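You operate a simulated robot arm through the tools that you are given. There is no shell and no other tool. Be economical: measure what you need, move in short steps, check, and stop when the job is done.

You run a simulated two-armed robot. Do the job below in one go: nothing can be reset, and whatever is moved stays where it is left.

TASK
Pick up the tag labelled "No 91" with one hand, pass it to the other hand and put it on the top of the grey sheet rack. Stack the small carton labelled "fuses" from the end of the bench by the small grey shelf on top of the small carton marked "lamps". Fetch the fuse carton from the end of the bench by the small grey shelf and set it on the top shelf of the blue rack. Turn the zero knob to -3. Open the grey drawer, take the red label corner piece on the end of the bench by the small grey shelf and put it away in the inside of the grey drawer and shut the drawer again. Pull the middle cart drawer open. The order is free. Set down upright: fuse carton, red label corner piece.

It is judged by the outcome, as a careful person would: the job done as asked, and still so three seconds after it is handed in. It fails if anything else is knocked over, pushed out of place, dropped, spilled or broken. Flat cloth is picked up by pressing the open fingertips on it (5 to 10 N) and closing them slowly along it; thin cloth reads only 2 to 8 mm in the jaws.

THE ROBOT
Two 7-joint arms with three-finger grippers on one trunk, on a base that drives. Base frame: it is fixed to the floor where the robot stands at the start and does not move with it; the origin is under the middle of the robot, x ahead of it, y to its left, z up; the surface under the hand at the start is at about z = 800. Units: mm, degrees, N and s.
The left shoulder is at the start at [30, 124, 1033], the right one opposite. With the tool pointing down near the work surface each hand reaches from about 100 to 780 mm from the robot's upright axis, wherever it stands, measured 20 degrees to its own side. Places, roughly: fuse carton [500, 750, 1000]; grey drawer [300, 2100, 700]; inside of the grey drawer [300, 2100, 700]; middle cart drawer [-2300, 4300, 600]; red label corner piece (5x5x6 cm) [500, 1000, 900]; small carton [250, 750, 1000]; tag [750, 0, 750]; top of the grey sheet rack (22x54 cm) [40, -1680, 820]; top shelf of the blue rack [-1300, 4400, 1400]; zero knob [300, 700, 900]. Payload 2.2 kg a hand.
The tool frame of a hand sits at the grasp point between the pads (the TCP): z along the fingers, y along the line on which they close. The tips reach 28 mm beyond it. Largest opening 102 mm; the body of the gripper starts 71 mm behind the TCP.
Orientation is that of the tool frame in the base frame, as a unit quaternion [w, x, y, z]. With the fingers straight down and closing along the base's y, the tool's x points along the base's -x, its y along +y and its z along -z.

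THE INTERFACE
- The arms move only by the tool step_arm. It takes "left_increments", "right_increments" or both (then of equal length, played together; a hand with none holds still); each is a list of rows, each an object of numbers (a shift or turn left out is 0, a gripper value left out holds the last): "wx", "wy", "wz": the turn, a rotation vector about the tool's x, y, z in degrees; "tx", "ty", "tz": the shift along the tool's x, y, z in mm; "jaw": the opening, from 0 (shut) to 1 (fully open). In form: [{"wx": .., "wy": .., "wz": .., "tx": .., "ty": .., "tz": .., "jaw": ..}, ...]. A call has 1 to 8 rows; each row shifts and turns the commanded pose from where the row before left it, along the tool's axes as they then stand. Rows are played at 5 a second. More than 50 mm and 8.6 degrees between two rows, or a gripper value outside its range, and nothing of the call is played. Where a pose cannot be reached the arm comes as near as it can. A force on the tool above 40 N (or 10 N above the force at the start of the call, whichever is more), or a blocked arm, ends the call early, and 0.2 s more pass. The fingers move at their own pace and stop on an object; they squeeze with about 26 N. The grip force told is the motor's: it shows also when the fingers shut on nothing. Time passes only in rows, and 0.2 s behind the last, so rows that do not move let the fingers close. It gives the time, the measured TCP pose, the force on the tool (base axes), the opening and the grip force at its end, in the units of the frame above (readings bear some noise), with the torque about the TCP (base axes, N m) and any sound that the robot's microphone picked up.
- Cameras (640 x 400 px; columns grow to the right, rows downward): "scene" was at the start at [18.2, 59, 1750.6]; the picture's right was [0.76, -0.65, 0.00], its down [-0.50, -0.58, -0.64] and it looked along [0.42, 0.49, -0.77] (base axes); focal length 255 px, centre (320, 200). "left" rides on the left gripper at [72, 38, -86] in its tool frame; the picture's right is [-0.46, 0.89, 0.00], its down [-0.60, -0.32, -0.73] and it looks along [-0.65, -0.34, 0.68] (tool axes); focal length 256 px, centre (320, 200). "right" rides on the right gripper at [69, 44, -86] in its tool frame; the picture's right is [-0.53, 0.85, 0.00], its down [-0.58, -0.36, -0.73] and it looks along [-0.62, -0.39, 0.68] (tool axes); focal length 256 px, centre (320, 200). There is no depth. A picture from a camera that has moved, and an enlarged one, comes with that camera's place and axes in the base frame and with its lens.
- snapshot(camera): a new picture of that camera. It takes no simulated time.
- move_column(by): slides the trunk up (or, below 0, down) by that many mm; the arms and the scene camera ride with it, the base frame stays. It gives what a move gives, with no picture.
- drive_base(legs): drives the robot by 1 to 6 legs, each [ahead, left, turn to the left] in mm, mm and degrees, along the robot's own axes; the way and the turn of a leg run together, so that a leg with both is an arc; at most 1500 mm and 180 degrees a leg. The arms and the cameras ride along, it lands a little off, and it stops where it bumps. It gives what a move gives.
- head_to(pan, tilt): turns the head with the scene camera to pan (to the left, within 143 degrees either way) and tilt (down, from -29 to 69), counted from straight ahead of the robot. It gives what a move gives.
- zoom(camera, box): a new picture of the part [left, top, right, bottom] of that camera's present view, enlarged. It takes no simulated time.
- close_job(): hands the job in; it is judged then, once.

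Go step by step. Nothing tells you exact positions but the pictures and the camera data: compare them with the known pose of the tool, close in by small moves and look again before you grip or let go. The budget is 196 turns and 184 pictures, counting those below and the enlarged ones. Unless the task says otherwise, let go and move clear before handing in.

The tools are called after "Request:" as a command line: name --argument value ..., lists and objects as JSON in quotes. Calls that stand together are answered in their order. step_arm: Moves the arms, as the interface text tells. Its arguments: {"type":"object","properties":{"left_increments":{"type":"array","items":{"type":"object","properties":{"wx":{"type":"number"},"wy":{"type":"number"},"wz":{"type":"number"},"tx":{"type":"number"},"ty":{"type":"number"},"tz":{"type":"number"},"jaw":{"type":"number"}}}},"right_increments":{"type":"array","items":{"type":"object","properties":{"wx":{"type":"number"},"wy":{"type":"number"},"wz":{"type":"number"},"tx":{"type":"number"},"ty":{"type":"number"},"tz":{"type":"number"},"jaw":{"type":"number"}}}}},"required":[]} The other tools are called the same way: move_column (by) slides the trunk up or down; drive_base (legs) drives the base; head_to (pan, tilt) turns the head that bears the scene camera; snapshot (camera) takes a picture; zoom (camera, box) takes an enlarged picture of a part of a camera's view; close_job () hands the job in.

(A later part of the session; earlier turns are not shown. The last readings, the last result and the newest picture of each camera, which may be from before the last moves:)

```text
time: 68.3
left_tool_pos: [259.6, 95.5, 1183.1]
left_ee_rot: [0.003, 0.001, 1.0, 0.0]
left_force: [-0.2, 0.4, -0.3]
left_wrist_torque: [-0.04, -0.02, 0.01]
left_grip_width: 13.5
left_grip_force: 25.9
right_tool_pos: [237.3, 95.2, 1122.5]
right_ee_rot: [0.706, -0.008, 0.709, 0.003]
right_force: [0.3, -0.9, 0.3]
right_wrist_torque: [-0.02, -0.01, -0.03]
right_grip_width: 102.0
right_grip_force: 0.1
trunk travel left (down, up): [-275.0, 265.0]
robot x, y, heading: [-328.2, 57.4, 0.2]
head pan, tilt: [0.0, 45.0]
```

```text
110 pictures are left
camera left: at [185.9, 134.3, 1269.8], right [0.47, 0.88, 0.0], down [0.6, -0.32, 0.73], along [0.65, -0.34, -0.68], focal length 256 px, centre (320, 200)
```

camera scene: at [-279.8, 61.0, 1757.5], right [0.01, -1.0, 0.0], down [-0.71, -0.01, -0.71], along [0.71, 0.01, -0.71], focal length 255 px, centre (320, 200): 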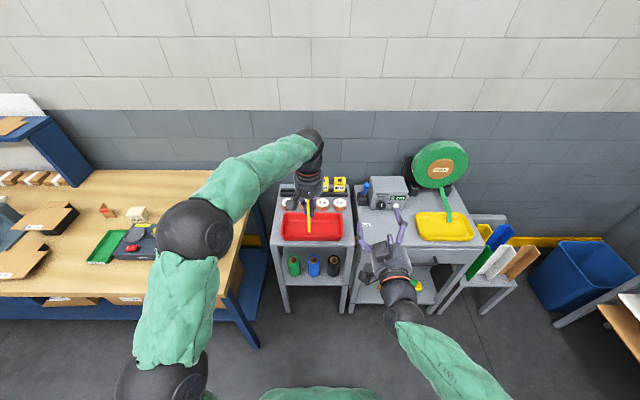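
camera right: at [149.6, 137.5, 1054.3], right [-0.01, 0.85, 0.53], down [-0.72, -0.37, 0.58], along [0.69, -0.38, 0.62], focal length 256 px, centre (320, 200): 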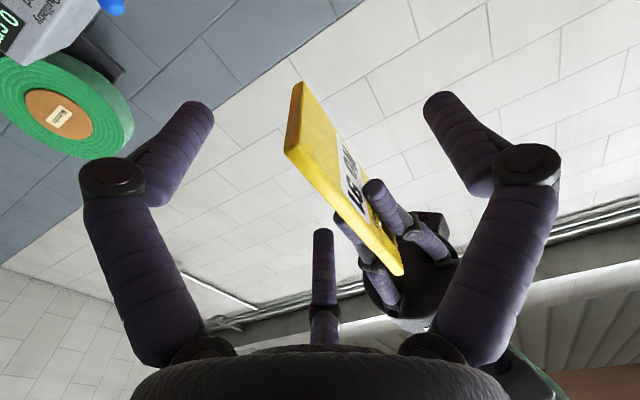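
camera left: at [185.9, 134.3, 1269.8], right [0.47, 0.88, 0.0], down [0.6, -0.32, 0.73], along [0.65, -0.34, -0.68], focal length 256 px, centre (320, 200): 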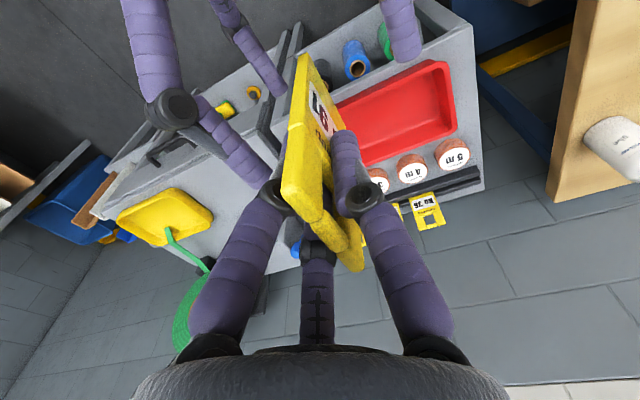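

Request:
step_arm --right_increments '[{"tz": 7}, {"jaw": 0.4}, {"jaw": 0.0}, {}, {}]'

Request:
snapshot --camera "right"

```text
time: 69.1
left_tool_pos: [264.9, 101.6, 1178.8]
left_ee_rot: [0.007, -0.002, 1.0, 0.004]
left_force: [23.3, 14.4, -21.2]
left_wrist_torque: [0.28, -1.21, 0.02]
left_grip_width: 14.0
left_grip_force: 25.8
right_tool_pos: [248.3, 92.9, 1133.3]
right_ee_rot: [0.715, -0.002, 0.7, 0.002]
right_force: [-22.9, -13.7, 20.4]
right_wrist_torque: [0.53, -0.18, -0.07]
right_grip_width: 31.0
right_grip_force: 25.9
trunk travel left (down, up): [-275.0, 265.0]
robot x, y, heading: [-327.7, 61.0, 0.5]
head pan, tilt: [0.0, 45.0]
stopped in row 3 (left hand): the force on the tool passed its limit at 52 N (the readings are from after the stop); the commanded pose is now the measured one
```

```text
109 pictures are left
camera right: at [162.1, 137.0, 1063.3], right [-0.02, 0.84, 0.54], down [-0.74, -0.37, 0.56], along [0.67, -0.39, 0.63], focal length 256 px, centre (320, 200)
```

right: 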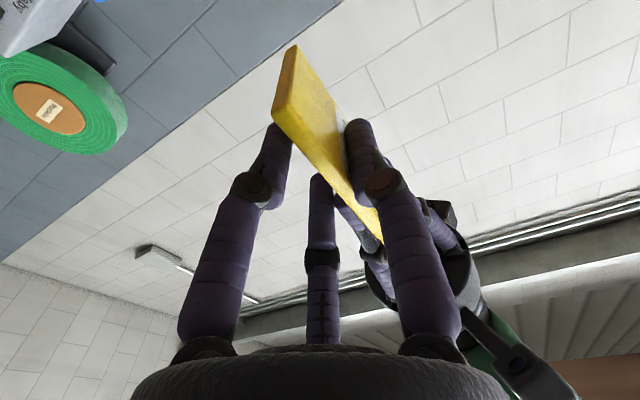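

The contact was stiff, so I look before doing more.

Request:
zoom --camera "scene" --box '[260, 140, 380, 220]'

Request:
snapshot --camera "left"

```text
5.00 times, centred on (320, 180) of scene
camera zoom: at [-279.2, 61.2, 1757.5], right [0.01, -1.0, 0.0], down [-0.71, 0.0, -0.71], along [0.71, 0.0, -0.71], focal length 1273 px, centre (320, 300)
```

zoom: 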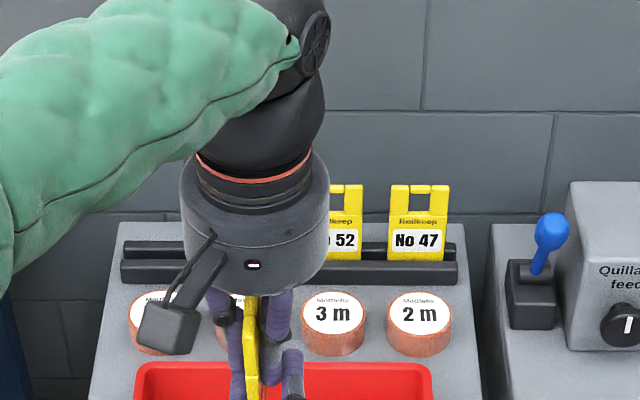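

```text
107 pictures are left
camera left: at [190.9, 139.6, 1264.6], right [0.46, 0.89, 0.01], down [0.59, -0.32, 0.74], along [0.66, -0.33, -0.68], focal length 256 px, centre (320, 200)
```

left: 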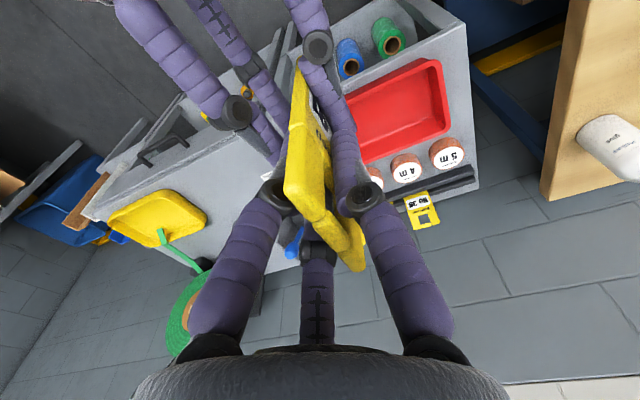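

The hands' third finger evidently is real (fingers at 120°), so the upper one met the left fingertips. I open the right a little, withdraw, and retry lower with a smaller opening.

Request:
step_arm --right_increments '[{"jaw": 0.5}, {}, {"tz": -20}, {"tz": -40}, {"tz": -40}, {}]'

Request:
snapshot --camera "left"

Request:
snapshot --camera "right"

```text
time: 70.5
left_tool_pos: [263.7, 100.2, 1181.5]
left_ee_rot: [0.005, -0.001, 1.0, 0.003]
left_force: [0.3, -0.4, -0.5]
left_wrist_torque: [-0.02, 0.0, -0.05]
left_grip_width: 13.3
left_grip_force: 26.5
right_tool_pos: [145.6, 91.4, 1128.8]
right_ee_rot: [0.71, -0.005, 0.704, 0.004]
right_force: [0.8, 0.4, -0.1]
right_wrist_torque: [0.01, -0.02, 0.02]
right_grip_width: 51.0
right_grip_force: 0.2
trunk travel left (down, up): [-275.0, 265.0]
robot x, y, heading: [-327.7, 61.4, 0.4]
head pan, tilt: [0.0, 45.0]
```

```text
106 pictures are left
camera left: at [189.8, 137.5, 1266.5], right [0.46, 0.89, 0.01], down [0.6, -0.32, 0.74], along [0.66, -0.34, -0.68], focal length 256 px, centre (320, 200)
```

left: 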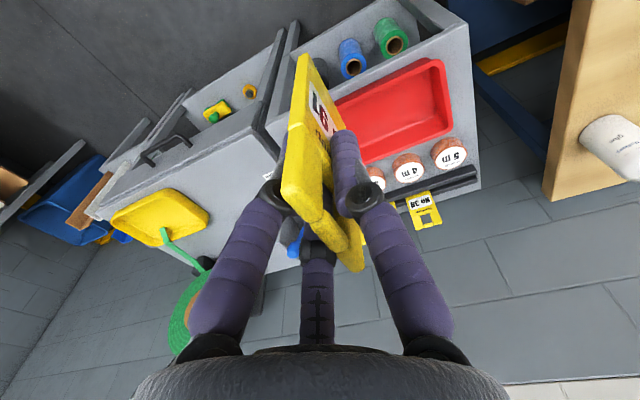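

```text
105 pictures are left
camera right: at [58.2, 135.2, 1059.1], right [-0.01, 0.85, 0.53], down [-0.73, -0.37, 0.57], along [0.68, -0.38, 0.63], focal length 256 px, centre (320, 200)
```

right: 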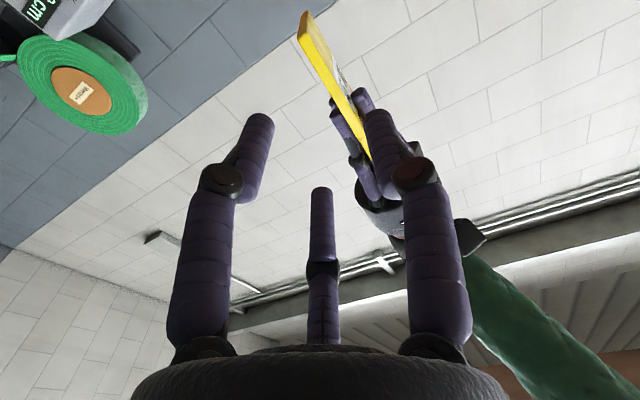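

Request:
step_arm --right_increments '[{"tx": 20, "ty": 9}, {"tz": 35}, {"tz": 35}, {"tz": 28}, {}]'

Request:
snapshot --camera "right"

Request:
snapshot --camera "left"

```text
time: 71.7
left_tool_pos: [264.2, 99.5, 1181.9]
left_ee_rot: [0.006, -0.001, 1.0, 0.003]
left_force: [0.7, 0.2, -0.5]
left_wrist_torque: [0.02, -0.02, -0.01]
left_grip_width: 13.5
left_grip_force: 25.9
right_tool_pos: [242.7, 103.8, 1110.6]
right_ee_rot: [0.711, -0.005, 0.703, 0.003]
right_force: [-0.8, 0.0, 0.5]
right_wrist_torque: [0.02, 0.01, -0.01]
right_grip_width: 50.9
right_grip_force: 0.0
trunk travel left (down, up): [-275.0, 265.0]
robot x, y, heading: [-327.3, 62.3, 0.3]
head pan, tilt: [0.0, 45.0]
```

```text
104 pictures are left
camera right: at [156.2, 146.1, 1041.0], right [-0.02, 0.85, 0.53], down [-0.73, -0.37, 0.57], along [0.68, -0.38, 0.63], focal length 256 px, centre (320, 200)
```

right: 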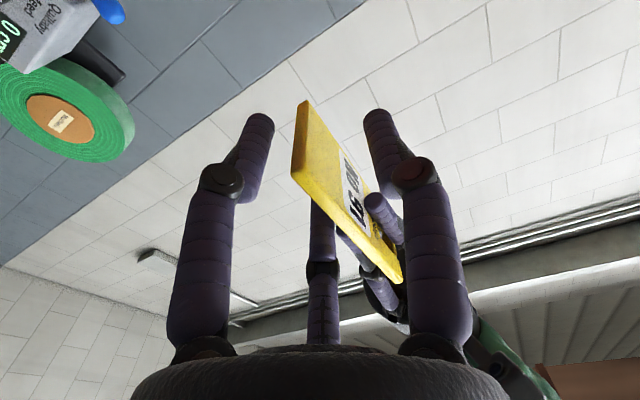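

```text
103 pictures are left
camera left: at [188.7, 137.4, 1267.0], right [0.46, 0.89, 0.01], down [0.6, -0.32, 0.74], along [0.66, -0.34, -0.68], focal length 256 px, centre (320, 200)
```

left: 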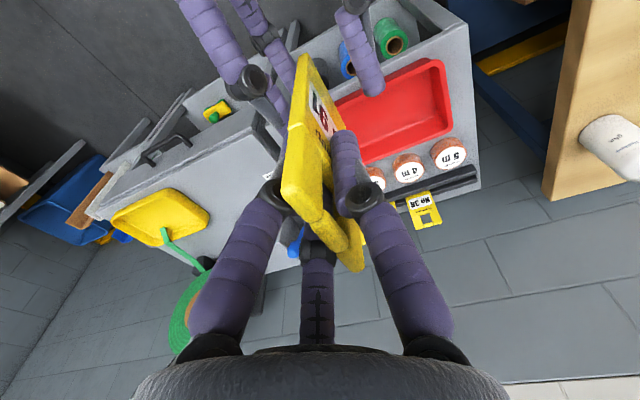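

Request:
step_arm --right_increments '[{"jaw": 0.35}, {"jaw": 0.25}, {"jaw": 0.15}, {"jaw": 0.05}, {}]'

Request:
snapshot --camera "right"

```text
time: 72.9
left_tool_pos: [262.8, 101.7, 1179.4]
left_ee_rot: [0.006, -0.001, 1.0, 0.005]
left_force: [-2.3, 18.6, -6.7]
left_wrist_torque: [0.84, 0.03, 0.07]
left_grip_width: 13.5
left_grip_force: 25.9
right_tool_pos: [245.0, 101.3, 1110.2]
right_ee_rot: [0.712, -0.003, 0.702, 0.002]
right_force: [1.2, -17.6, 6.7]
right_wrist_torque: [0.37, -0.08, -0.4]
right_grip_width: 13.6
right_grip_force: 26.1
trunk travel left (down, up): [-275.0, 265.0]
robot x, y, heading: [-328.6, 57.8, 0.2]
head pan, tilt: [0.0, 45.0]
```

```text
102 pictures are left
camera right: at [157.4, 145.3, 1041.8], right [-0.01, 0.85, 0.53], down [-0.74, -0.37, 0.57], along [0.68, -0.39, 0.63], focal length 256 px, centre (320, 200)
```

right: 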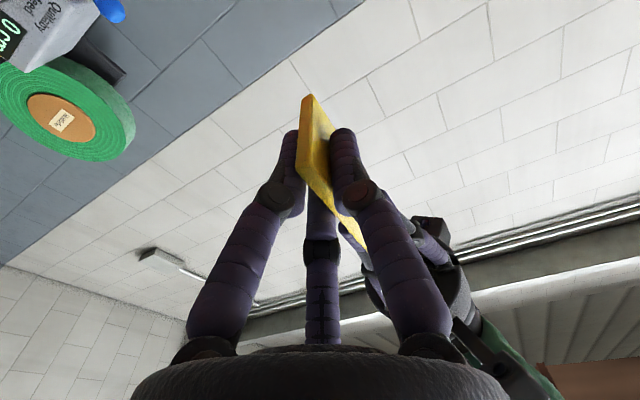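

Both hands hold the tag. I relax the sideways force, then open the left and lift it away.

Request:
step_arm --right_increments '[{"ty": -3}, {"ty": -2}, {}]'

Request:
step_arm --left_increments '[{"jaw": 0.3}, {"jaw": 0.5}, {}, {"tz": -30}, {"tz": -45}, {"tz": -45}, {}]'

Request:
snapshot --camera "right"

Request:
snapshot --camera "left"

```text
time: 73.7
left_tool_pos: [263.6, 98.5, 1179.6]
left_ee_rot: [0.006, 0.0, 1.0, 0.003]
left_force: [8.5, 3.3, -17.9]
left_wrist_torque: [0.12, -0.41, 0.06]
left_grip_width: 13.2
left_grip_force: 26.2
right_tool_pos: [244.2, 98.1, 1110.8]
right_ee_rot: [0.713, -0.005, 0.701, 0.004]
right_force: [-8.6, -3.3, 18.8]
right_wrist_torque: [0.11, -0.49, -0.11]
right_grip_width: 13.5
right_grip_force: 26.0
trunk travel left (down, up): [-275.0, 265.0]
robot x, y, heading: [-329.4, 59.3, 0.3]
head pan, tilt: [0.0, 45.0]
```

```text
time: 75.3
left_tool_pos: [262.1, 97.8, 1300.9]
left_ee_rot: [0.004, -0.001, 1.0, 0.003]
left_force: [0.3, 0.0, -0.1]
left_wrist_torque: [0.04, 0.02, 0.01]
left_grip_width: 51.1
left_grip_force: 0.0
right_tool_pos: [244.4, 98.2, 1108.6]
right_ee_rot: [0.71, -0.005, 0.704, 0.004]
right_force: [0.3, 0.2, 0.4]
right_wrist_torque: [-0.01, 0.0, -0.03]
right_grip_width: 13.0
right_grip_force: 26.1
trunk travel left (down, up): [-275.0, 265.0]
robot x, y, heading: [-331.8, 60.6, 0.8]
head pan, tilt: [0.0, 45.0]
```

```text
101 pictures are left
camera right: at [157.4, 141.2, 1039.5], right [-0.01, 0.85, 0.53], down [-0.73, -0.37, 0.57], along [0.68, -0.38, 0.63], focal length 256 px, centre (320, 200)
```

right: 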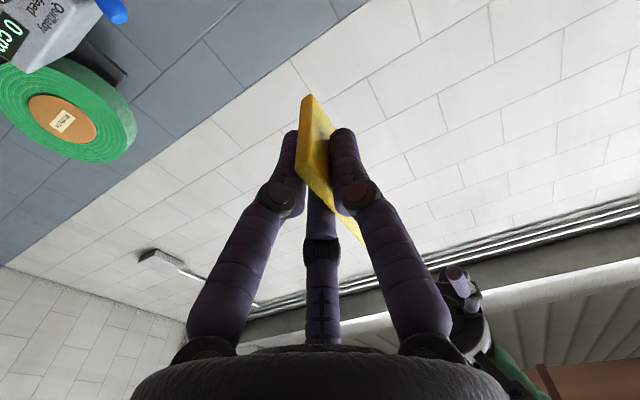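

```text
100 pictures are left
camera left: at [187.3, 136.0, 1386.9], right [0.46, 0.89, 0.01], down [0.6, -0.32, 0.74], along [0.66, -0.34, -0.68], focal length 256 px, centre (320, 200)
```

left: 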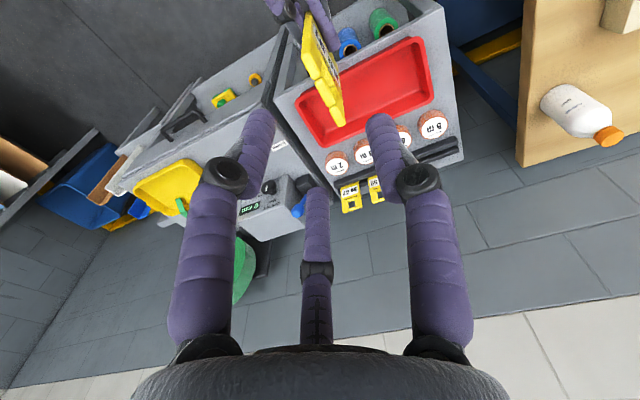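

The right hand now holds the tag. I shift the left hand aside, then turn right and drive toward the sheet rack for a look.

Request:
step_arm --left_increments '[{"ty": 45}, {"ty": 45}, {"ty": 45}, {"ty": 45}, {"tx": 40}, {"tx": 40}, {}]'

Request:
drive_base --legs '[[0, 0, -90], [0, 290, 0], [500, 0, 0]]'

Request:
snapshot --camera "scene"

```text
time: 76.9
left_tool_pos: [179.4, 277.8, 1300.9]
left_ee_rot: [0.005, 0.0, 1.0, 0.003]
left_force: [0.4, -0.1, -0.6]
left_wrist_torque: [0.0, 0.03, -0.02]
left_grip_width: 51.2
left_grip_force: 0.1
right_tool_pos: [244.4, 97.9, 1109.3]
right_ee_rot: [0.71, -0.005, 0.704, 0.004]
right_force: [-0.7, 0.3, 0.1]
right_wrist_torque: [0.0, -0.01, -0.02]
right_grip_width: 13.2
right_grip_force: 25.8
trunk travel left (down, up): [-275.0, 265.0]
robot x, y, heading: [-333.6, 60.6, 0.2]
head pan, tilt: [0.0, 45.0]
```

```text
time: 85.2
left_tool_pos: [187.4, -945.8, 1300.1]
left_ee_rot: [0.006, 0.706, 0.708, -0.002]
left_force: [0.4, 0.6, 0.5]
left_wrist_torque: [0.01, -0.02, -0.01]
left_grip_width: 51.1
left_grip_force: 0.0
right_tool_pos: [7.9, -1012.1, 1108.4]
right_ee_rot: [0.505, 0.494, 0.501, -0.5]
right_force: [1.3, -0.4, -0.5]
right_wrist_torque: [0.02, 0.02, -0.04]
right_grip_width: 13.3
right_grip_force: 26.1
trunk travel left (down, up): [-275.0, 265.0]
robot x, y, heading: [-29.1, -439.8, -89.6]
head pan, tilt: [0.0, 45.0]
```

```text
99 pictures are left
camera scene: at [-33.9, -489.6, 1757.5], right [-1.0, -0.01, 0.0], down [-0.01, 0.71, -0.71], along [0.01, -0.71, -0.71], focal length 255 px, centre (320, 200)
```

scene: 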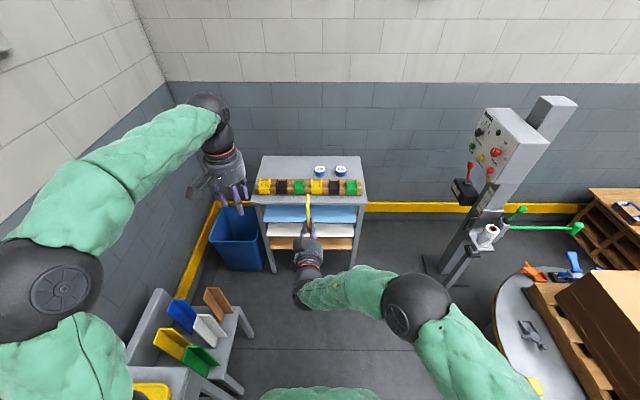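

Request:
zoom --camera "scene" --box '[245, 140, 385, 230]'

```text
4.44 times, centred on (315, 185) of scene
camera zoom: at [-33.9, -489.6, 1757.5], right [-1.0, -0.01, 0.0], down [-0.01, 0.71, -0.71], along [0.01, -0.71, -0.71], focal length 1132 px, centre (342, 267)
```

zoom: 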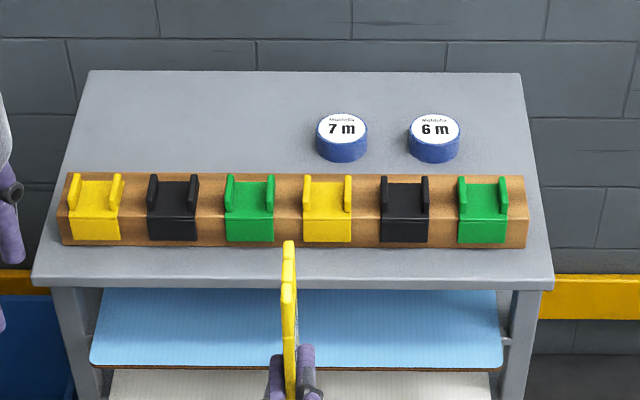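

The clear area is behind the clip bar, at back left (≈[180,−1690,825]). I'll reorient the right hand so the tag lies nearly flat with the tool pointing to my left, in free air here.

Request:
step_arm --right_increments '[{"wx": -4.94, "wy": 4.94, "wz": 4.94}, {"wx": -4.94, "wy": 4.94, "wz": 4.94}, {"wx": -4.94, "wy": 4.94, "wz": 4.94}, {"wx": -4.94, "wy": 4.94, "wz": 4.94}, {"wx": -4.94, "wy": 4.94, "wz": 4.94}, {"wx": -4.94, "wy": 4.94, "wz": 4.94}, {"wx": -4.94, "wy": 4.94, "wz": 4.94}]'

Request:
step_arm --right_increments '[{"wx": -4.94, "wy": 4.94, "wz": 4.94}, {"wx": -4.94, "wy": 4.94, "wz": 4.94}, {"wx": -4.94, "wy": 4.94, "wz": 4.94}, {"wx": -4.94, "wy": 4.94, "wz": 4.94}, {"wx": -4.94, "wy": 4.94, "wz": 4.94}, {"wx": -4.94, "wy": 4.94, "wz": 4.94}, {"wx": -4.94, "wy": 4.94, "wz": 4.94}]'

Request:
step_arm --right_increments '[{"wx": 8}, {"wx": 8}, {"wx": 8}, {"wx": 8}, {}]'

Request:
snapshot --camera "scene"

Request:
snapshot --camera "right"

```text
time: 86.8
left_tool_pos: [186.5, -944.9, 1300.7]
left_ee_rot: [0.006, 0.706, 0.709, -0.003]
left_force: [0.5, 0.1, 0.6]
left_wrist_torque: [0.06, 0.01, -0.01]
left_grip_width: 51.1
left_grip_force: 0.1
right_tool_pos: [58.8, -1005.1, 1176.6]
right_ee_rot: [0.521, 0.579, 0.619, -0.1]
right_force: [-0.3, -0.3, -0.9]
right_wrist_torque: [0.05, 0.01, -0.02]
right_grip_width: 13.1
right_grip_force: 26.0
right hand out of reach, approached as far as the arm can: row 3, 4, 5, 6, 7
trunk travel left (down, up): [-275.0, 265.0]
robot x, y, heading: [-30.8, -435.8, -89.3]
head pan, tilt: [0.0, 45.0]
```

```text
time: 88.4
left_tool_pos: [187.4, -946.2, 1300.2]
left_ee_rot: [0.006, 0.706, 0.708, -0.002]
left_force: [0.3, -0.2, -0.7]
left_wrist_torque: [0.03, 0.01, -0.02]
left_grip_width: 51.1
left_grip_force: 0.1
right_tool_pos: [58.8, -1005.5, 1176.1]
right_ee_rot: [0.468, 0.56, 0.548, 0.409]
right_force: [0.0, 0.1, -0.1]
right_wrist_torque: [0.02, 0.03, 0.01]
right_grip_width: 13.0
right_grip_force: 26.5
trunk travel left (down, up): [-275.0, 265.0]
robot x, y, heading: [-33.1, -436.3, -89.4]
head pan, tilt: [0.0, 45.0]
```

```text
time: 89.6
left_tool_pos: [186.2, -944.7, 1300.6]
left_ee_rot: [0.006, 0.705, 0.709, -0.003]
left_force: [-0.3, 1.0, -0.4]
left_wrist_torque: [-0.01, -0.01, -0.03]
left_grip_width: 51.2
left_grip_force: 0.2
right_tool_pos: [57.8, -1000.5, 1169.2]
right_ee_rot: [0.307, 0.663, 0.635, 0.251]
right_force: [0.0, 0.3, -0.2]
right_wrist_torque: [-0.01, -0.03, 0.01]
right_grip_width: 12.9
right_grip_force: 26.3
right hand out of reach, approached as far as the arm can: row 4
trunk travel left (down, up): [-275.0, 265.0]
robot x, y, heading: [-29.5, -439.1, -89.3]
head pan, tilt: [0.0, 45.0]
```

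```text
97 pictures are left
camera scene: at [-34.4, -488.2, 1757.5], right [-1.0, -0.01, 0.0], down [-0.01, 0.71, -0.71], along [0.01, -0.71, -0.71], focal length 255 px, centre (320, 200)
```

scene: 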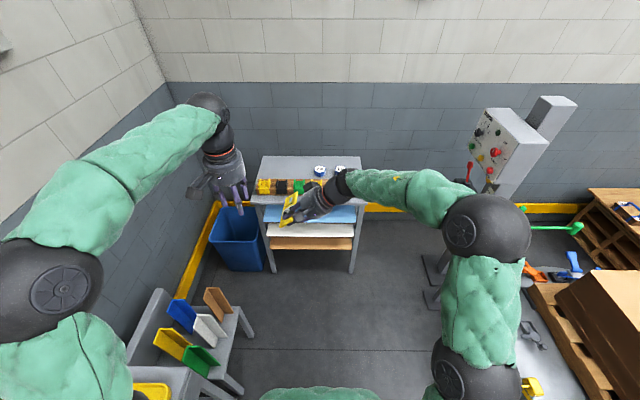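

```text
96 pictures are left
camera right: at [27.8, -923.4, 1256.8], right [0.55, -0.54, 0.64], down [-0.82, -0.51, 0.27], along [0.18, -0.67, -0.72], focal length 256 px, centre (320, 200)
```

right: 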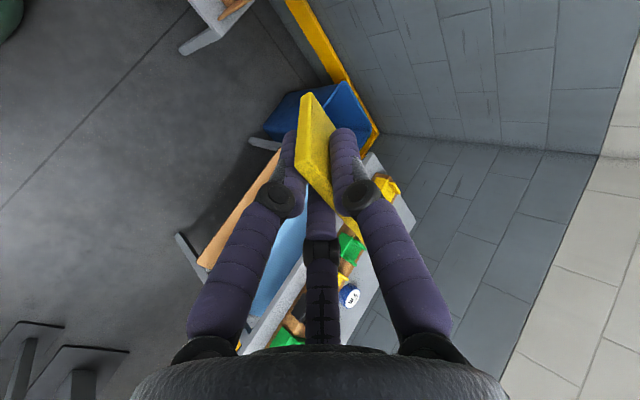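

The tag is tilted about 43° with the tool pointing left. I tuck the left arm, then drive to the rack with hands high.

Request:
step_arm --left_increments '[{"tx": 40, "ty": 25}, {"tx": 40, "ty": 25}, {"tx": 40, "ty": 25}, {"tx": 40, "ty": 25}, {"tx": 40, "ty": 25}, {}]'

Request:
drive_base --legs '[[590, 50, 0]]'

Request:
snapshot --camera "scene"

```text
time: 91.0
left_tool_pos: [309.2, -748.8, 1298.9]
left_ee_rot: [0.006, 0.706, 0.708, -0.002]
left_force: [-0.4, -0.1, 0.0]
left_wrist_torque: [0.04, -0.01, -0.01]
left_grip_width: 51.0
left_grip_force: 0.1
right_tool_pos: [57.3, -1002.3, 1168.6]
right_ee_rot: [0.307, 0.664, 0.635, 0.25]
right_force: [-0.3, 0.0, -0.8]
right_wrist_torque: [0.0, 0.02, 0.03]
right_grip_width: 13.6
right_grip_force: 26.4
trunk travel left (down, up): [-275.0, 265.0]
robot x, y, heading: [-31.0, -435.7, -89.2]
head pan, tilt: [0.0, 45.0]
```

```text
time: 94.4
left_tool_pos: [370.0, -1333.5, 1300.1]
left_ee_rot: [0.007, 0.703, 0.711, -0.002]
left_force: [0.1, -0.6, -0.7]
left_wrist_torque: [0.0, -0.01, -0.03]
left_grip_width: 51.2
left_grip_force: 0.0
right_tool_pos: [119.4, -1588.1, 1168.5]
right_ee_rot: [0.306, 0.661, 0.637, 0.251]
right_force: [0.2, 0.0, -0.5]
right_wrist_torque: [0.03, 0.01, 0.03]
right_grip_width: 13.0
right_grip_force: 25.8
trunk travel left (down, up): [-275.0, 265.0]
robot x, y, heading: [28.9, -1026.7, -89.0]
head pan, tilt: [0.0, 45.0]
```

```text
95 pictures are left
camera scene: at [24.8, -1077.2, 1757.5], right [-1.0, -0.02, 0.0], down [-0.01, 0.71, -0.71], along [0.01, -0.71, -0.71], focal length 255 px, centre (320, 200)
```

scene: 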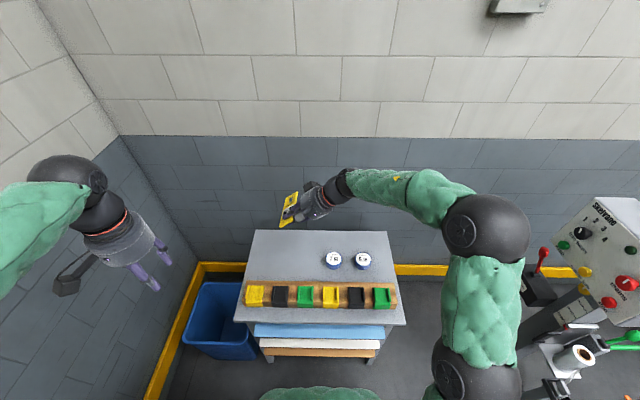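

Rack top is ≈815, free area x 60–310, y −1560…−1800. I lower the trunk, then shift over the free area and flatten the pitch.

Request:
move_column --by -200

Request:
step_arm --right_increments '[{"wx": -6.5}, {"wx": -6.5}, {"tx": -25, "tz": 20, "ty": 20}, {"tx": -22, "tz": 20, "ty": 20}, {}]'

Request:
snapshot --camera "scene"

Request:
snapshot --camera "right"

```text
time: 96.5
left_tool_pos: [370.6, -1331.4, 1099.0]
left_ee_rot: [0.006, 0.703, 0.711, -0.003]
left_force: [0.2, 0.6, 0.7]
left_wrist_torque: [-0.02, 0.01, -0.04]
left_grip_width: 51.0
left_grip_force: 0.2
right_tool_pos: [119.5, -1587.9, 969.4]
right_ee_rot: [0.306, 0.661, 0.637, 0.252]
right_force: [0.2, 0.1, -0.5]
right_wrist_torque: [0.0, 0.0, 0.01]
right_grip_width: 13.1
right_grip_force: 26.2
trunk travel left (down, up): [-75.0, 465.0]
robot x, y, heading: [23.5, -1024.7, -89.1]
head pan, tilt: [0.0, 45.0]
```

```text
time: 97.7
left_tool_pos: [369.6, -1332.9, 1097.7]
left_ee_rot: [0.006, 0.703, 0.711, -0.002]
left_force: [0.0, 0.2, -0.2]
left_wrist_torque: [-0.01, -0.01, 0.01]
left_grip_width: 51.0
left_grip_force: 0.1
right_tool_pos: [170.1, -1637.0, 986.2]
right_ee_rot: [0.379, 0.622, 0.604, 0.322]
right_force: [0.5, 0.4, -0.4]
right_wrist_torque: [-0.04, -0.01, -0.02]
right_grip_width: 13.0
right_grip_force: 26.1
trunk travel left (down, up): [-75.0, 465.0]
robot x, y, heading: [26.3, -1024.2, -88.9]
head pan, tilt: [0.0, 45.0]
```

```text
94 pictures are left
camera scene: at [24.5, -1076.2, 1557.5], right [-1.0, -0.02, 0.0], down [-0.01, 0.71, -0.71], along [0.01, -0.71, -0.71], focal length 255 px, centre (320, 200)
```

scene: 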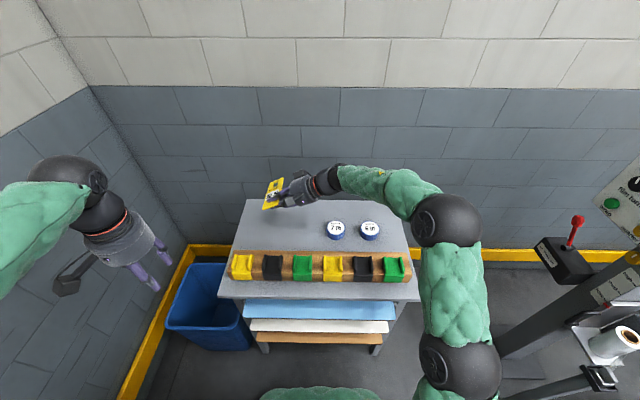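

```text
93 pictures are left
camera right: at [121.6, -1560.1, 1064.5], right [0.4, -0.52, 0.76], down [-0.85, -0.52, 0.09], along [0.35, -0.68, -0.64], focal length 256 px, centre (320, 200)
```

right: 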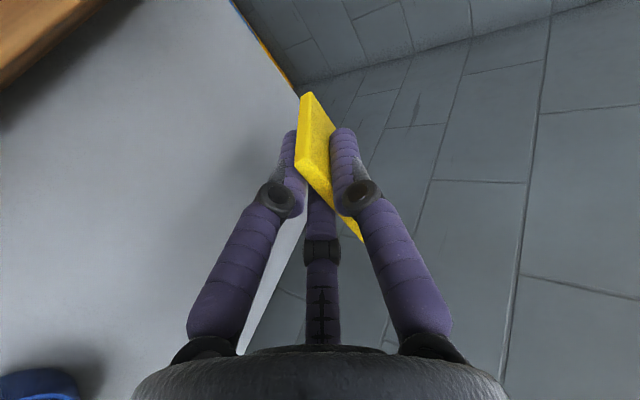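

Request:
step_arm --right_increments '[{"tx": 2.1, "ty": -30, "tz": 17.6}, {"tx": 2.1, "ty": -30, "tz": 17.6}, {"tx": 2.1, "ty": -30, "tz": 17.6}, {}]'

Request:
zoom --camera "scene" --box '[220, 160, 370, 260]'

Request:
snapshot --camera "right"

```text
time: 98.7
left_tool_pos: [369.9, -1334.5, 1098.9]
left_ee_rot: [0.006, 0.703, 0.711, -0.002]
left_force: [-0.3, -0.1, 0.0]
left_wrist_torque: [-0.02, 0.04, 0.02]
left_grip_width: 51.0
left_grip_force: 0.1
right_tool_pos: [169.3, -1637.2, 881.4]
right_ee_rot: [0.379, 0.622, 0.604, 0.322]
right_force: [-0.8, -0.1, 0.1]
right_wrist_torque: [-0.01, -0.01, -0.01]
right_grip_width: 13.5
right_grip_force: 26.2
trunk travel left (down, up): [-75.0, 465.0]
robot x, y, heading: [24.5, -1024.7, -89.4]
head pan, tilt: [0.0, 45.0]
```

```text
4.00 times, centred on (295, 210) of scene
camera zoom: at [24.6, -1076.3, 1557.6], right [-1.0, -0.02, 0.0], down [-0.01, 0.71, -0.71], along [0.01, -0.71, -0.71], focal length 1018 px, centre (420, 160)
```

zoom: 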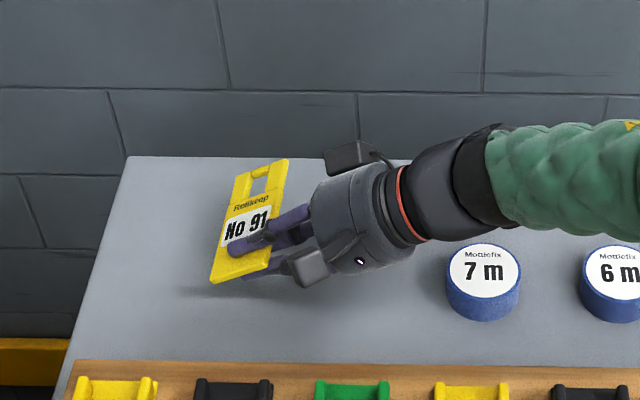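

```text
91 pictures are left
camera right: at [120.4, -1559.4, 959.3], right [0.4, -0.52, 0.76], down [-0.85, -0.52, 0.09], along [0.35, -0.68, -0.64], focal length 256 px, centre (320, 200)
```

right: 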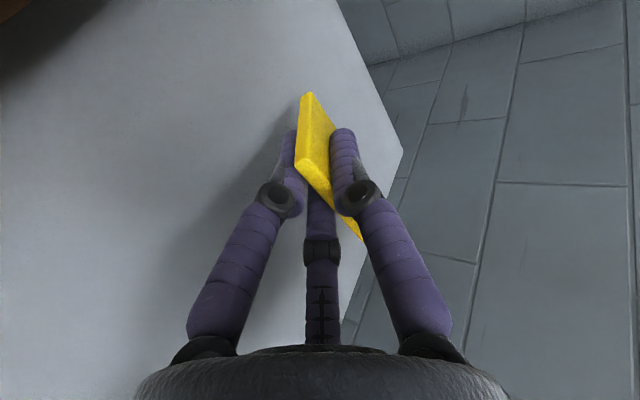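

Request:
step_arm --right_increments '[{"tx": 1.2, "ty": -17.2, "tz": 10}, {"ty": -4.3, "tz": 2.5}, {"ty": -4.3, "tz": 2.5}, {}]'

Request:
step_arm --right_increments '[{"ty": -3.4, "tz": 2}, {"ty": -2.6, "tz": 1.5}, {}]'

Request:
zoom --camera "scene" --box '[220, 160, 370, 260]'

```text
time: 99.7
left_tool_pos: [370.3, -1333.4, 1098.0]
left_ee_rot: [0.006, 0.703, 0.711, -0.002]
left_force: [0.0, 0.0, 0.3]
left_wrist_torque: [0.0, 0.0, 0.0]
left_grip_width: 51.0
left_grip_force: 0.0
right_tool_pos: [170.6, -1638.5, 852.0]
right_ee_rot: [0.379, 0.622, 0.604, 0.322]
right_force: [-0.2, -0.8, -0.2]
right_wrist_torque: [0.02, 0.05, 0.0]
right_grip_width: 13.0
right_grip_force: 25.7
trunk travel left (down, up): [-75.0, 465.0]
robot x, y, heading: [24.3, -1025.8, -88.9]
head pan, tilt: [0.0, 45.0]
```

```text
time: 100.5
left_tool_pos: [370.3, -1333.2, 1099.9]
left_ee_rot: [0.007, 0.703, 0.711, -0.003]
left_force: [-0.4, 0.0, -0.2]
left_wrist_torque: [0.01, -0.02, 0.0]
left_grip_width: 51.0
left_grip_force: 0.0
right_tool_pos: [170.1, -1637.4, 846.9]
right_ee_rot: [0.38, 0.621, 0.605, 0.323]
right_force: [0.1, 1.0, 9.7]
right_wrist_torque: [0.22, -0.43, 0.01]
right_grip_width: 13.3
right_grip_force: 25.7
trunk travel left (down, up): [-75.0, 465.0]
robot x, y, heading: [21.5, -1022.5, -89.1]
head pan, tilt: [0.0, 45.0]
```

```text
4.00 times, centred on (295, 210) of scene
camera zoom: at [24.4, -1075.4, 1557.7], right [-1.0, -0.02, 0.0], down [-0.01, 0.71, -0.71], along [0.01, -0.71, -0.71], focal length 1018 px, centre (420, 160)
```

zoom: 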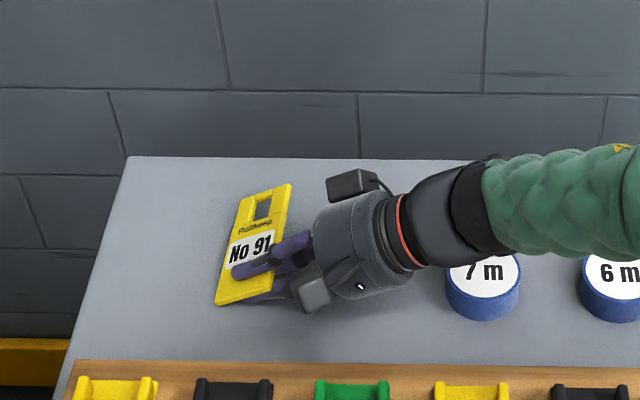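

Contact made. I open slightly and slide the fingers out backwards.

Request:
step_arm --right_increments '[{"jaw": 0.22, "ty": 1}, {"ty": 1}, {"tz": -12}, {"tz": -15}, {"tz": -20}, {"tz": -30}, {}]'

Request:
zoom --camera "scene" --box '[220, 160, 370, 260]'

```text
time: 102.1
left_tool_pos: [370.0, -1332.6, 1098.4]
left_ee_rot: [0.006, 0.703, 0.711, -0.002]
left_force: [-0.2, 0.4, 0.2]
left_wrist_torque: [0.0, 0.01, 0.02]
left_grip_width: 50.9
left_grip_force: 0.0
right_tool_pos: [107.8, -1631.4, 886.2]
right_ee_rot: [0.379, 0.622, 0.605, 0.323]
right_force: [0.2, 0.2, -0.5]
right_wrist_torque: [0.01, -0.02, 0.02]
right_grip_width: 22.3
right_grip_force: 0.1
trunk travel left (down, up): [-75.0, 465.0]
robot x, y, heading: [27.5, -1026.6, -89.2]
head pan, tilt: [0.0, 45.0]
```

```text
4.00 times, centred on (295, 210) of scene
camera zoom: at [24.8, -1076.5, 1557.5], right [-1.0, -0.02, 0.0], down [-0.01, 0.71, -0.71], along [0.01, -0.71, -0.71], focal length 1018 px, centre (420, 160)
```

zoom: 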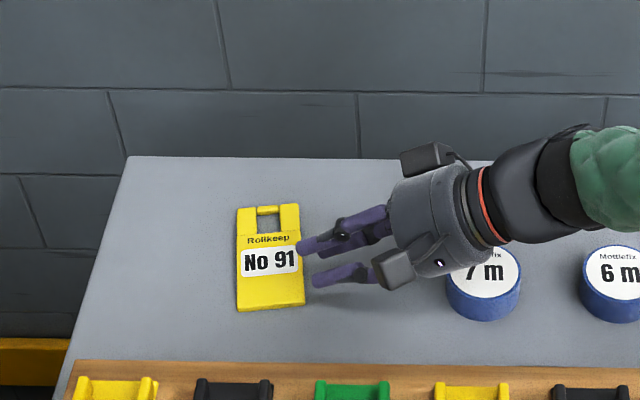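

The tag lies flat on the rack. I raise the trunk straight up and back off to the bench.

Request:
move_column --by 200

Request:
drive_base --legs '[[-600, 0, 0]]'

Request:
step_arm --right_increments '[{"wx": 8, "tz": -20}, {"wx": 8, "tz": -20}, {"wx": 8}, {"wx": 8}, {"wx": 8}, {"wx": 8}, {"wx": 8}, {"wx": 4}]'

Request:
snapshot --camera "scene"

```text
time: 104.3
left_tool_pos: [370.6, -1333.9, 1299.5]
left_ee_rot: [0.006, 0.703, 0.711, -0.002]
left_force: [-0.6, -0.7, 0.4]
left_wrist_torque: [0.01, 0.01, -0.03]
left_grip_width: 51.1
left_grip_force: 0.1
right_tool_pos: [105.8, -1631.8, 1085.2]
right_ee_rot: [0.379, 0.622, 0.605, 0.323]
right_force: [-0.4, 0.0, -0.6]
right_wrist_torque: [-0.02, 0.0, 0.02]
right_grip_width: 22.2
right_grip_force: 0.1
trunk travel left (down, up): [-275.0, 265.0]
robot x, y, heading: [25.7, -1024.4, -89.2]
head pan, tilt: [0.0, 45.0]
```

```text
time: 107.7
left_tool_pos: [360.8, -737.1, 1298.8]
left_ee_rot: [0.006, 0.704, 0.71, -0.003]
left_force: [-0.1, 0.6, 0.4]
left_wrist_torque: [0.03, 0.02, 0.02]
left_grip_width: 50.8
left_grip_force: 0.0
right_tool_pos: [94.8, -1036.9, 1085.9]
right_ee_rot: [0.38, 0.624, 0.603, 0.321]
right_force: [-0.5, 0.3, -0.3]
right_wrist_torque: [-0.02, -0.01, -0.04]
right_grip_width: 22.2
right_grip_force: 0.0
trunk travel left (down, up): [-275.0, 265.0]
robot x, y, heading: [17.2, -428.4, -89.1]
head pan, tilt: [0.0, 45.0]
```

```text
time: 109.5
left_tool_pos: [360.0, -738.7, 1298.9]
left_ee_rot: [0.006, 0.705, 0.71, -0.003]
left_force: [0.2, 0.3, 0.3]
left_wrist_torque: [0.0, 0.02, -0.02]
left_grip_width: 51.0
left_grip_force: 0.1
right_tool_pos: [48.4, -1022.8, 1091.1]
right_ee_rot: [0.259, 0.68, 0.657, 0.199]
right_force: [0.2, 0.2, -0.9]
right_wrist_torque: [0.0, 0.01, 0.01]
right_grip_width: 22.3
right_grip_force: 0.0
right hand out of reach, approached as far as the arm can: row 3, 4, 5, 6, 7, 8
trunk travel left (down, up): [-275.0, 265.0]
robot x, y, heading: [15.7, -427.4, -89.5]
head pan, tilt: [0.0, 45.0]
```

```text
88 pictures are left
camera scene: at [15.6, -480.3, 1757.5], right [-1.0, -0.01, 0.0], down [-0.01, 0.71, -0.71], along [0.01, -0.71, -0.71], focal length 255 px, centre (320, 200)
```

scene: 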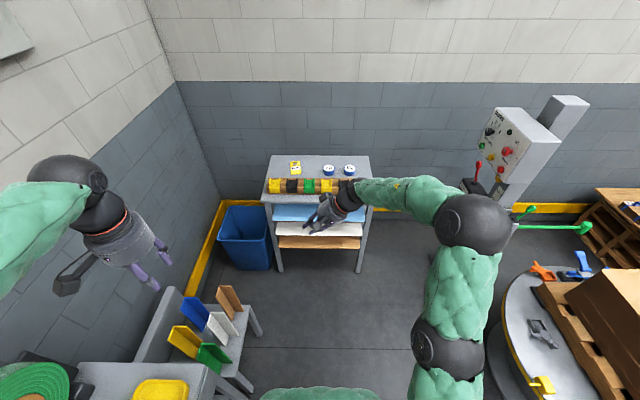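

Request:
step_arm --right_increments '[{"tz": -40}, {"tz": -40}, {"tz": -40, "ty": -20}, {"tx": 25, "ty": -40}, {"tx": 35, "ty": -35}, {"tx": 35, "ty": -35}, {"tx": 35, "ty": -35}, {}]'

Request:
snapshot --camera "scene"

```text
time: 111.3
left_tool_pos: [360.8, -739.5, 1298.5]
left_ee_rot: [0.006, 0.704, 0.71, -0.002]
left_force: [0.4, 0.6, -0.1]
left_wrist_torque: [-0.01, 0.0, 0.01]
left_grip_width: 51.2
left_grip_force: 0.0
right_tool_pos: [-146.4, -868.8, 1061.4]
right_ee_rot: [0.259, 0.68, 0.657, 0.199]
right_force: [0.0, -0.1, 0.6]
right_wrist_torque: [0.02, 0.01, -0.01]
right_grip_width: 22.6
right_grip_force: 0.0
right hand out of reach, approached as far as the arm can: row 1, 2
trunk travel left (down, up): [-275.0, 265.0]
robot x, y, heading: [13.9, -427.4, -89.3]
head pan, tilt: [0.0, 45.0]
```

```text
87 pictures are left
camera scene: at [16.4, -481.2, 1757.5], right [-1.0, -0.01, 0.0], down [-0.01, 0.71, -0.71], along [0.01, -0.71, -0.71], focal length 255 px, centre (320, 200)
```

scene: 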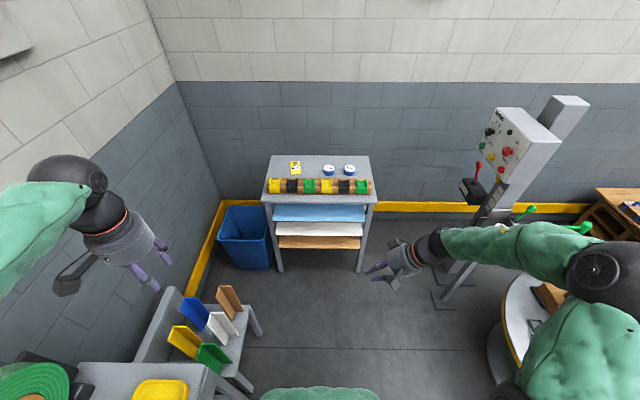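

Request:
step_arm --right_increments '[{"ty": 25, "tz": -32}, {"ty": 25, "tz": -32}, {"ty": 25, "tz": -32}, {"wx": 8}, {"wx": 8}, {"wx": 8}, {"wx": 8}, {"wx": 6}]'

```text
time: 113.1
left_tool_pos: [359.3, -738.6, 1298.6]
left_ee_rot: [0.006, 0.705, 0.71, -0.002]
left_force: [-0.8, 0.2, -0.1]
left_wrist_torque: [-0.02, 0.02, -0.03]
left_grip_width: 50.9
left_grip_force: 0.0
right_tool_pos: [-144.6, -862.5, 1180.3]
right_ee_rot: [0.232, 0.69, 0.664, 0.17]
right_force: [0.2, -0.3, 0.4]
right_wrist_torque: [0.02, 0.01, -0.01]
right_grip_width: 22.3
right_grip_force: 0.0
right hand out of reach, approached as far as the arm can: row 4, 5, 6, 7, 8
trunk travel left (down, up): [-275.0, 265.0]
robot x, y, heading: [16.9, -429.8, -89.1]
head pan, tilt: [0.0, 45.0]
```

The right wrist sits on a joint limit in this branch; I unwind it by the reverse way (to forward-pointing, then down).

Request:
step_arm --right_increments '[{"wx": 2.22, "wy": -7.27, "wz": -2.22}, {"wx": 2.22, "wy": -7.27, "wz": -2.22}, {"wx": 2.22, "wy": -7.27, "wz": -2.22}, {"wx": 2.22, "wy": -7.27, "wz": -2.22}, {"wx": 2.22, "wy": -7.27, "wz": -2.22}, {"wx": 2.22, "wy": -7.27, "wz": -2.22}]'

Request:
step_arm --right_increments '[{"wx": 2.22, "wy": -7.27, "wz": -2.22}, {"wx": 2.22, "wy": -7.27, "wz": -2.22}, {"wx": 2.22, "wy": -7.27, "wz": -2.22}, {"wx": 2.22, "wy": -7.27, "wz": -2.22}, {"wx": 2.22, "wy": -7.27, "wz": -2.22}, {"wx": 2.22, "wy": -7.27, "wz": -2.22}]'

```text
time: 114.5
left_tool_pos: [359.3, -736.6, 1298.4]
left_ee_rot: [0.007, 0.705, 0.709, -0.003]
left_force: [-0.4, 0.3, 1.0]
left_wrist_torque: [-0.03, 0.04, 0.0]
left_grip_width: 51.0
left_grip_force: 0.1
right_tool_pos: [-145.6, -862.2, 1182.6]
right_ee_rot: [0.399, 0.646, 0.619, -0.202]
right_force: [0.4, 0.5, -1.6]
right_wrist_torque: [-0.16, 0.0, -0.02]
right_grip_width: 22.6
right_grip_force: 0.0
trunk travel left (down, up): [-275.0, 265.0]
robot x, y, heading: [14.9, -435.8, -89.1]
head pan, tilt: [0.0, 45.0]
```

```text
time: 115.9
left_tool_pos: [359.5, -740.4, 1297.6]
left_ee_rot: [0.005, 0.705, 0.709, -0.002]
left_force: [-0.1, -0.8, -1.3]
left_wrist_torque: [0.05, 0.0, -0.03]
left_grip_width: 50.9
left_grip_force: 0.1
right_tool_pos: [-133.9, -859.5, 1188.8]
right_ee_rot: [-0.497, -0.494, -0.469, 0.537]
right_force: [0.1, -0.2, -0.2]
right_wrist_torque: [0.01, 0.01, -0.02]
right_grip_width: 22.3
right_grip_force: 0.1
right hand out of reach, approached as far as the arm can: row 5, 6
trunk travel left (down, up): [-275.0, 265.0]
robot x, y, heading: [18.6, -427.9, -89.5]
head pan, tilt: [0.0, 45.0]
```

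Request:
step_arm --right_increments '[{"wy": 8.2}, {"wy": 8.2}, {"wy": 8.2}, {"wy": 8.2}, {"wy": 8.2}, {"wy": 8.2}, {"wy": 8.2}, {"wy": 8.2}]'

Request:
step_arm --right_increments '[{"wy": 8.2}, {"wy": 8.2}, {"wy": 8.2}, {}]'

```text
time: 117.7
left_tool_pos: [362.0, -740.2, 1298.3]
left_ee_rot: [0.007, 0.704, 0.71, -0.002]
left_force: [0.8, -0.8, -0.1]
left_wrist_torque: [0.04, -0.02, -0.01]
left_grip_width: 50.9
left_grip_force: 0.1
right_tool_pos: [-135.1, -857.8, 1187.6]
right_ee_rot: [0.165, 0.704, 0.665, -0.185]
right_force: [0.5, 0.0, -0.4]
right_wrist_torque: [0.02, 0.02, 0.03]
right_grip_width: 22.5
right_grip_force: 0.0
trunk travel left (down, up): [-275.0, 265.0]
robot x, y, heading: [19.9, -430.2, -89.5]
head pan, tilt: [0.0, 45.0]
```

```text
time: 118.7
left_tool_pos: [359.9, -738.2, 1298.5]
left_ee_rot: [0.006, 0.705, 0.71, -0.002]
left_force: [0.4, 0.3, -0.5]
left_wrist_torque: [-0.05, 0.0, 0.0]
left_grip_width: 50.8
left_grip_force: 0.0
right_tool_pos: [-133.2, -856.1, 1189.9]
right_ee_rot: [0.02, 0.728, 0.685, -0.03]
right_force: [-0.3, 0.4, -0.2]
right_wrist_torque: [-0.07, 0.01, 0.0]
right_grip_width: 22.4
right_grip_force: 0.1
trunk travel left (down, up): [-275.0, 265.0]
robot x, y, heading: [18.0, -427.8, -89.4]
head pan, tilt: [0.0, 45.0]
```

Request:
step_arm --right_increments '[{"wy": 4, "jaw": 1.0}, {"wz": -3.5}, {}]'

Request:
drive_base --legs '[[-430, 0, 0], [0, -280, 0], [0, 0, 89.4], [0, 900, 0]]'

Request:
head_to --pan 10 --tilt 45

Request:
snapshot --camera "scene"

```text
time: 119.5
left_tool_pos: [359.2, -738.8, 1297.7]
left_ee_rot: [0.006, 0.705, 0.709, -0.002]
left_force: [0.3, -0.1, 0.5]
left_wrist_torque: [0.03, -0.01, -0.04]
left_grip_width: 51.0
left_grip_force: 0.1
right_tool_pos: [-134.7, -857.1, 1190.3]
right_ee_rot: [-0.004, 0.707, 0.707, -0.005]
right_force: [-0.1, 0.1, 0.6]
right_wrist_torque: [0.02, 0.03, 0.03]
right_grip_width: 101.9
right_grip_force: 0.0
trunk travel left (down, up): [-275.0, 265.0]
robot x, y, heading: [17.2, -430.4, -89.1]
head pan, tilt: [0.0, 45.0]
```

```text
time: 131.8
left_tool_pos: [27.3, 1232.5, 1299.6]
left_ee_rot: [0.005, -0.004, 1.0, 0.003]
left_force: [0.5, 0.2, 0.3]
left_wrist_torque: [0.0, -0.02, 0.01]
left_grip_width: 51.0
left_grip_force: 0.1
right_tool_pos: [148.5, 737.6, 1189.2]
right_ee_rot: [0.001, -0.001, 1.0, -0.008]
right_force: [1.3, -0.3, 0.2]
right_wrist_torque: [-0.01, 0.03, 0.01]
right_grip_width: 102.2
right_grip_force: 0.1
trunk travel left (down, up): [-275.0, 265.0]
robot x, y, heading: [-281.9, 891.9, 0.8]
head pan, tilt: [0.0, 45.0]
```

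```text
time: 132.5
left_tool_pos: [27.7, 1233.0, 1298.9]
left_ee_rot: [0.005, -0.004, 1.0, 0.003]
left_force: [-0.9, -0.4, -0.4]
left_wrist_torque: [0.03, -0.02, 0.02]
left_grip_width: 50.8
left_grip_force: 0.0
right_tool_pos: [148.6, 737.0, 1188.2]
right_ee_rot: [0.001, -0.001, 1.0, -0.007]
right_force: [-0.4, 0.5, -0.7]
right_wrist_torque: [-0.01, -0.01, -0.01]
right_grip_width: 102.1
right_grip_force: 0.0
trunk travel left (down, up): [-275.0, 265.0]
robot x, y, heading: [-281.4, 889.6, 0.7]
head pan, tilt: [10.0, 45.0]
```

```text
86 pictures are left
camera scene: at [-233.2, 904.0, 1757.5], right [0.19, -0.98, 0.0], down [-0.69, -0.13, -0.71], along [0.69, 0.13, -0.71], focal length 255 px, centre (320, 200)
```

scene: 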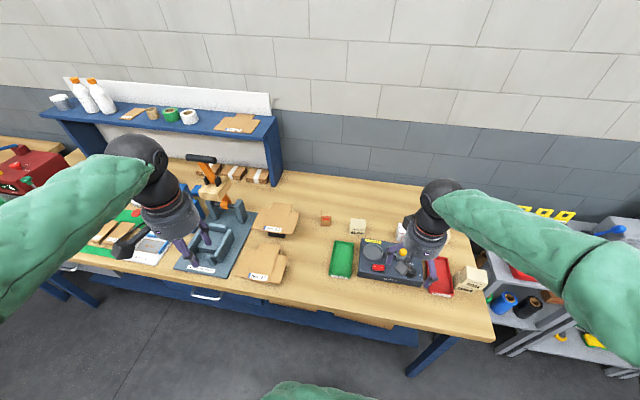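

Request:
zoom --camera "scene" --box '[285, 195, 375, 255]'

Request:
head_to --pan 50 --tilt 45

Request:
snapshot --camera "scene"

```text
6.67 times, centred on (330, 225) of scene
camera zoom: at [-233.2, 904.0, 1757.5], right [0.19, -0.98, 0.0], down [-0.69, -0.13, -0.71], along [0.69, 0.13, -0.71], focal length 1698 px, centre (253, 33)
```

zoom: 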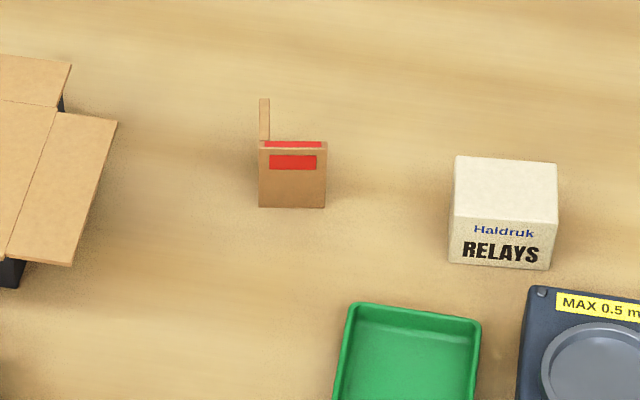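

```text
time: 133.6
left_tool_pos: [28.1, 1232.1, 1298.2]
left_ee_rot: [0.006, -0.004, 1.0, 0.003]
left_force: [0.5, -0.2, 0.1]
left_wrist_torque: [0.04, -0.01, -0.05]
left_grip_width: 50.8
left_grip_force: 0.1
right_tool_pos: [148.0, 736.6, 1189.5]
right_ee_rot: [0.001, 0.0, 1.0, -0.007]
right_force: [0.6, -0.3, -0.5]
right_wrist_torque: [0.05, -0.01, -0.02]
right_grip_width: 101.9
right_grip_force: 0.1
trunk travel left (down, up): [-275.0, 265.0]
robot x, y, heading: [-280.5, 891.1, 1.0]
head pan, tilt: [50.0, 45.0]
```

```text
84 pictures are left
camera scene: at [-261.6, 952.0, 1757.5], right [0.77, -0.63, 0.0], down [-0.45, -0.55, -0.71], along [0.45, 0.55, -0.71], focal length 255 px, centre (320, 200)
```

scene: 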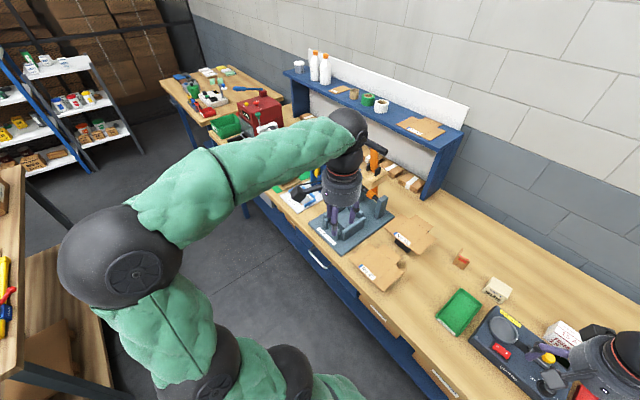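

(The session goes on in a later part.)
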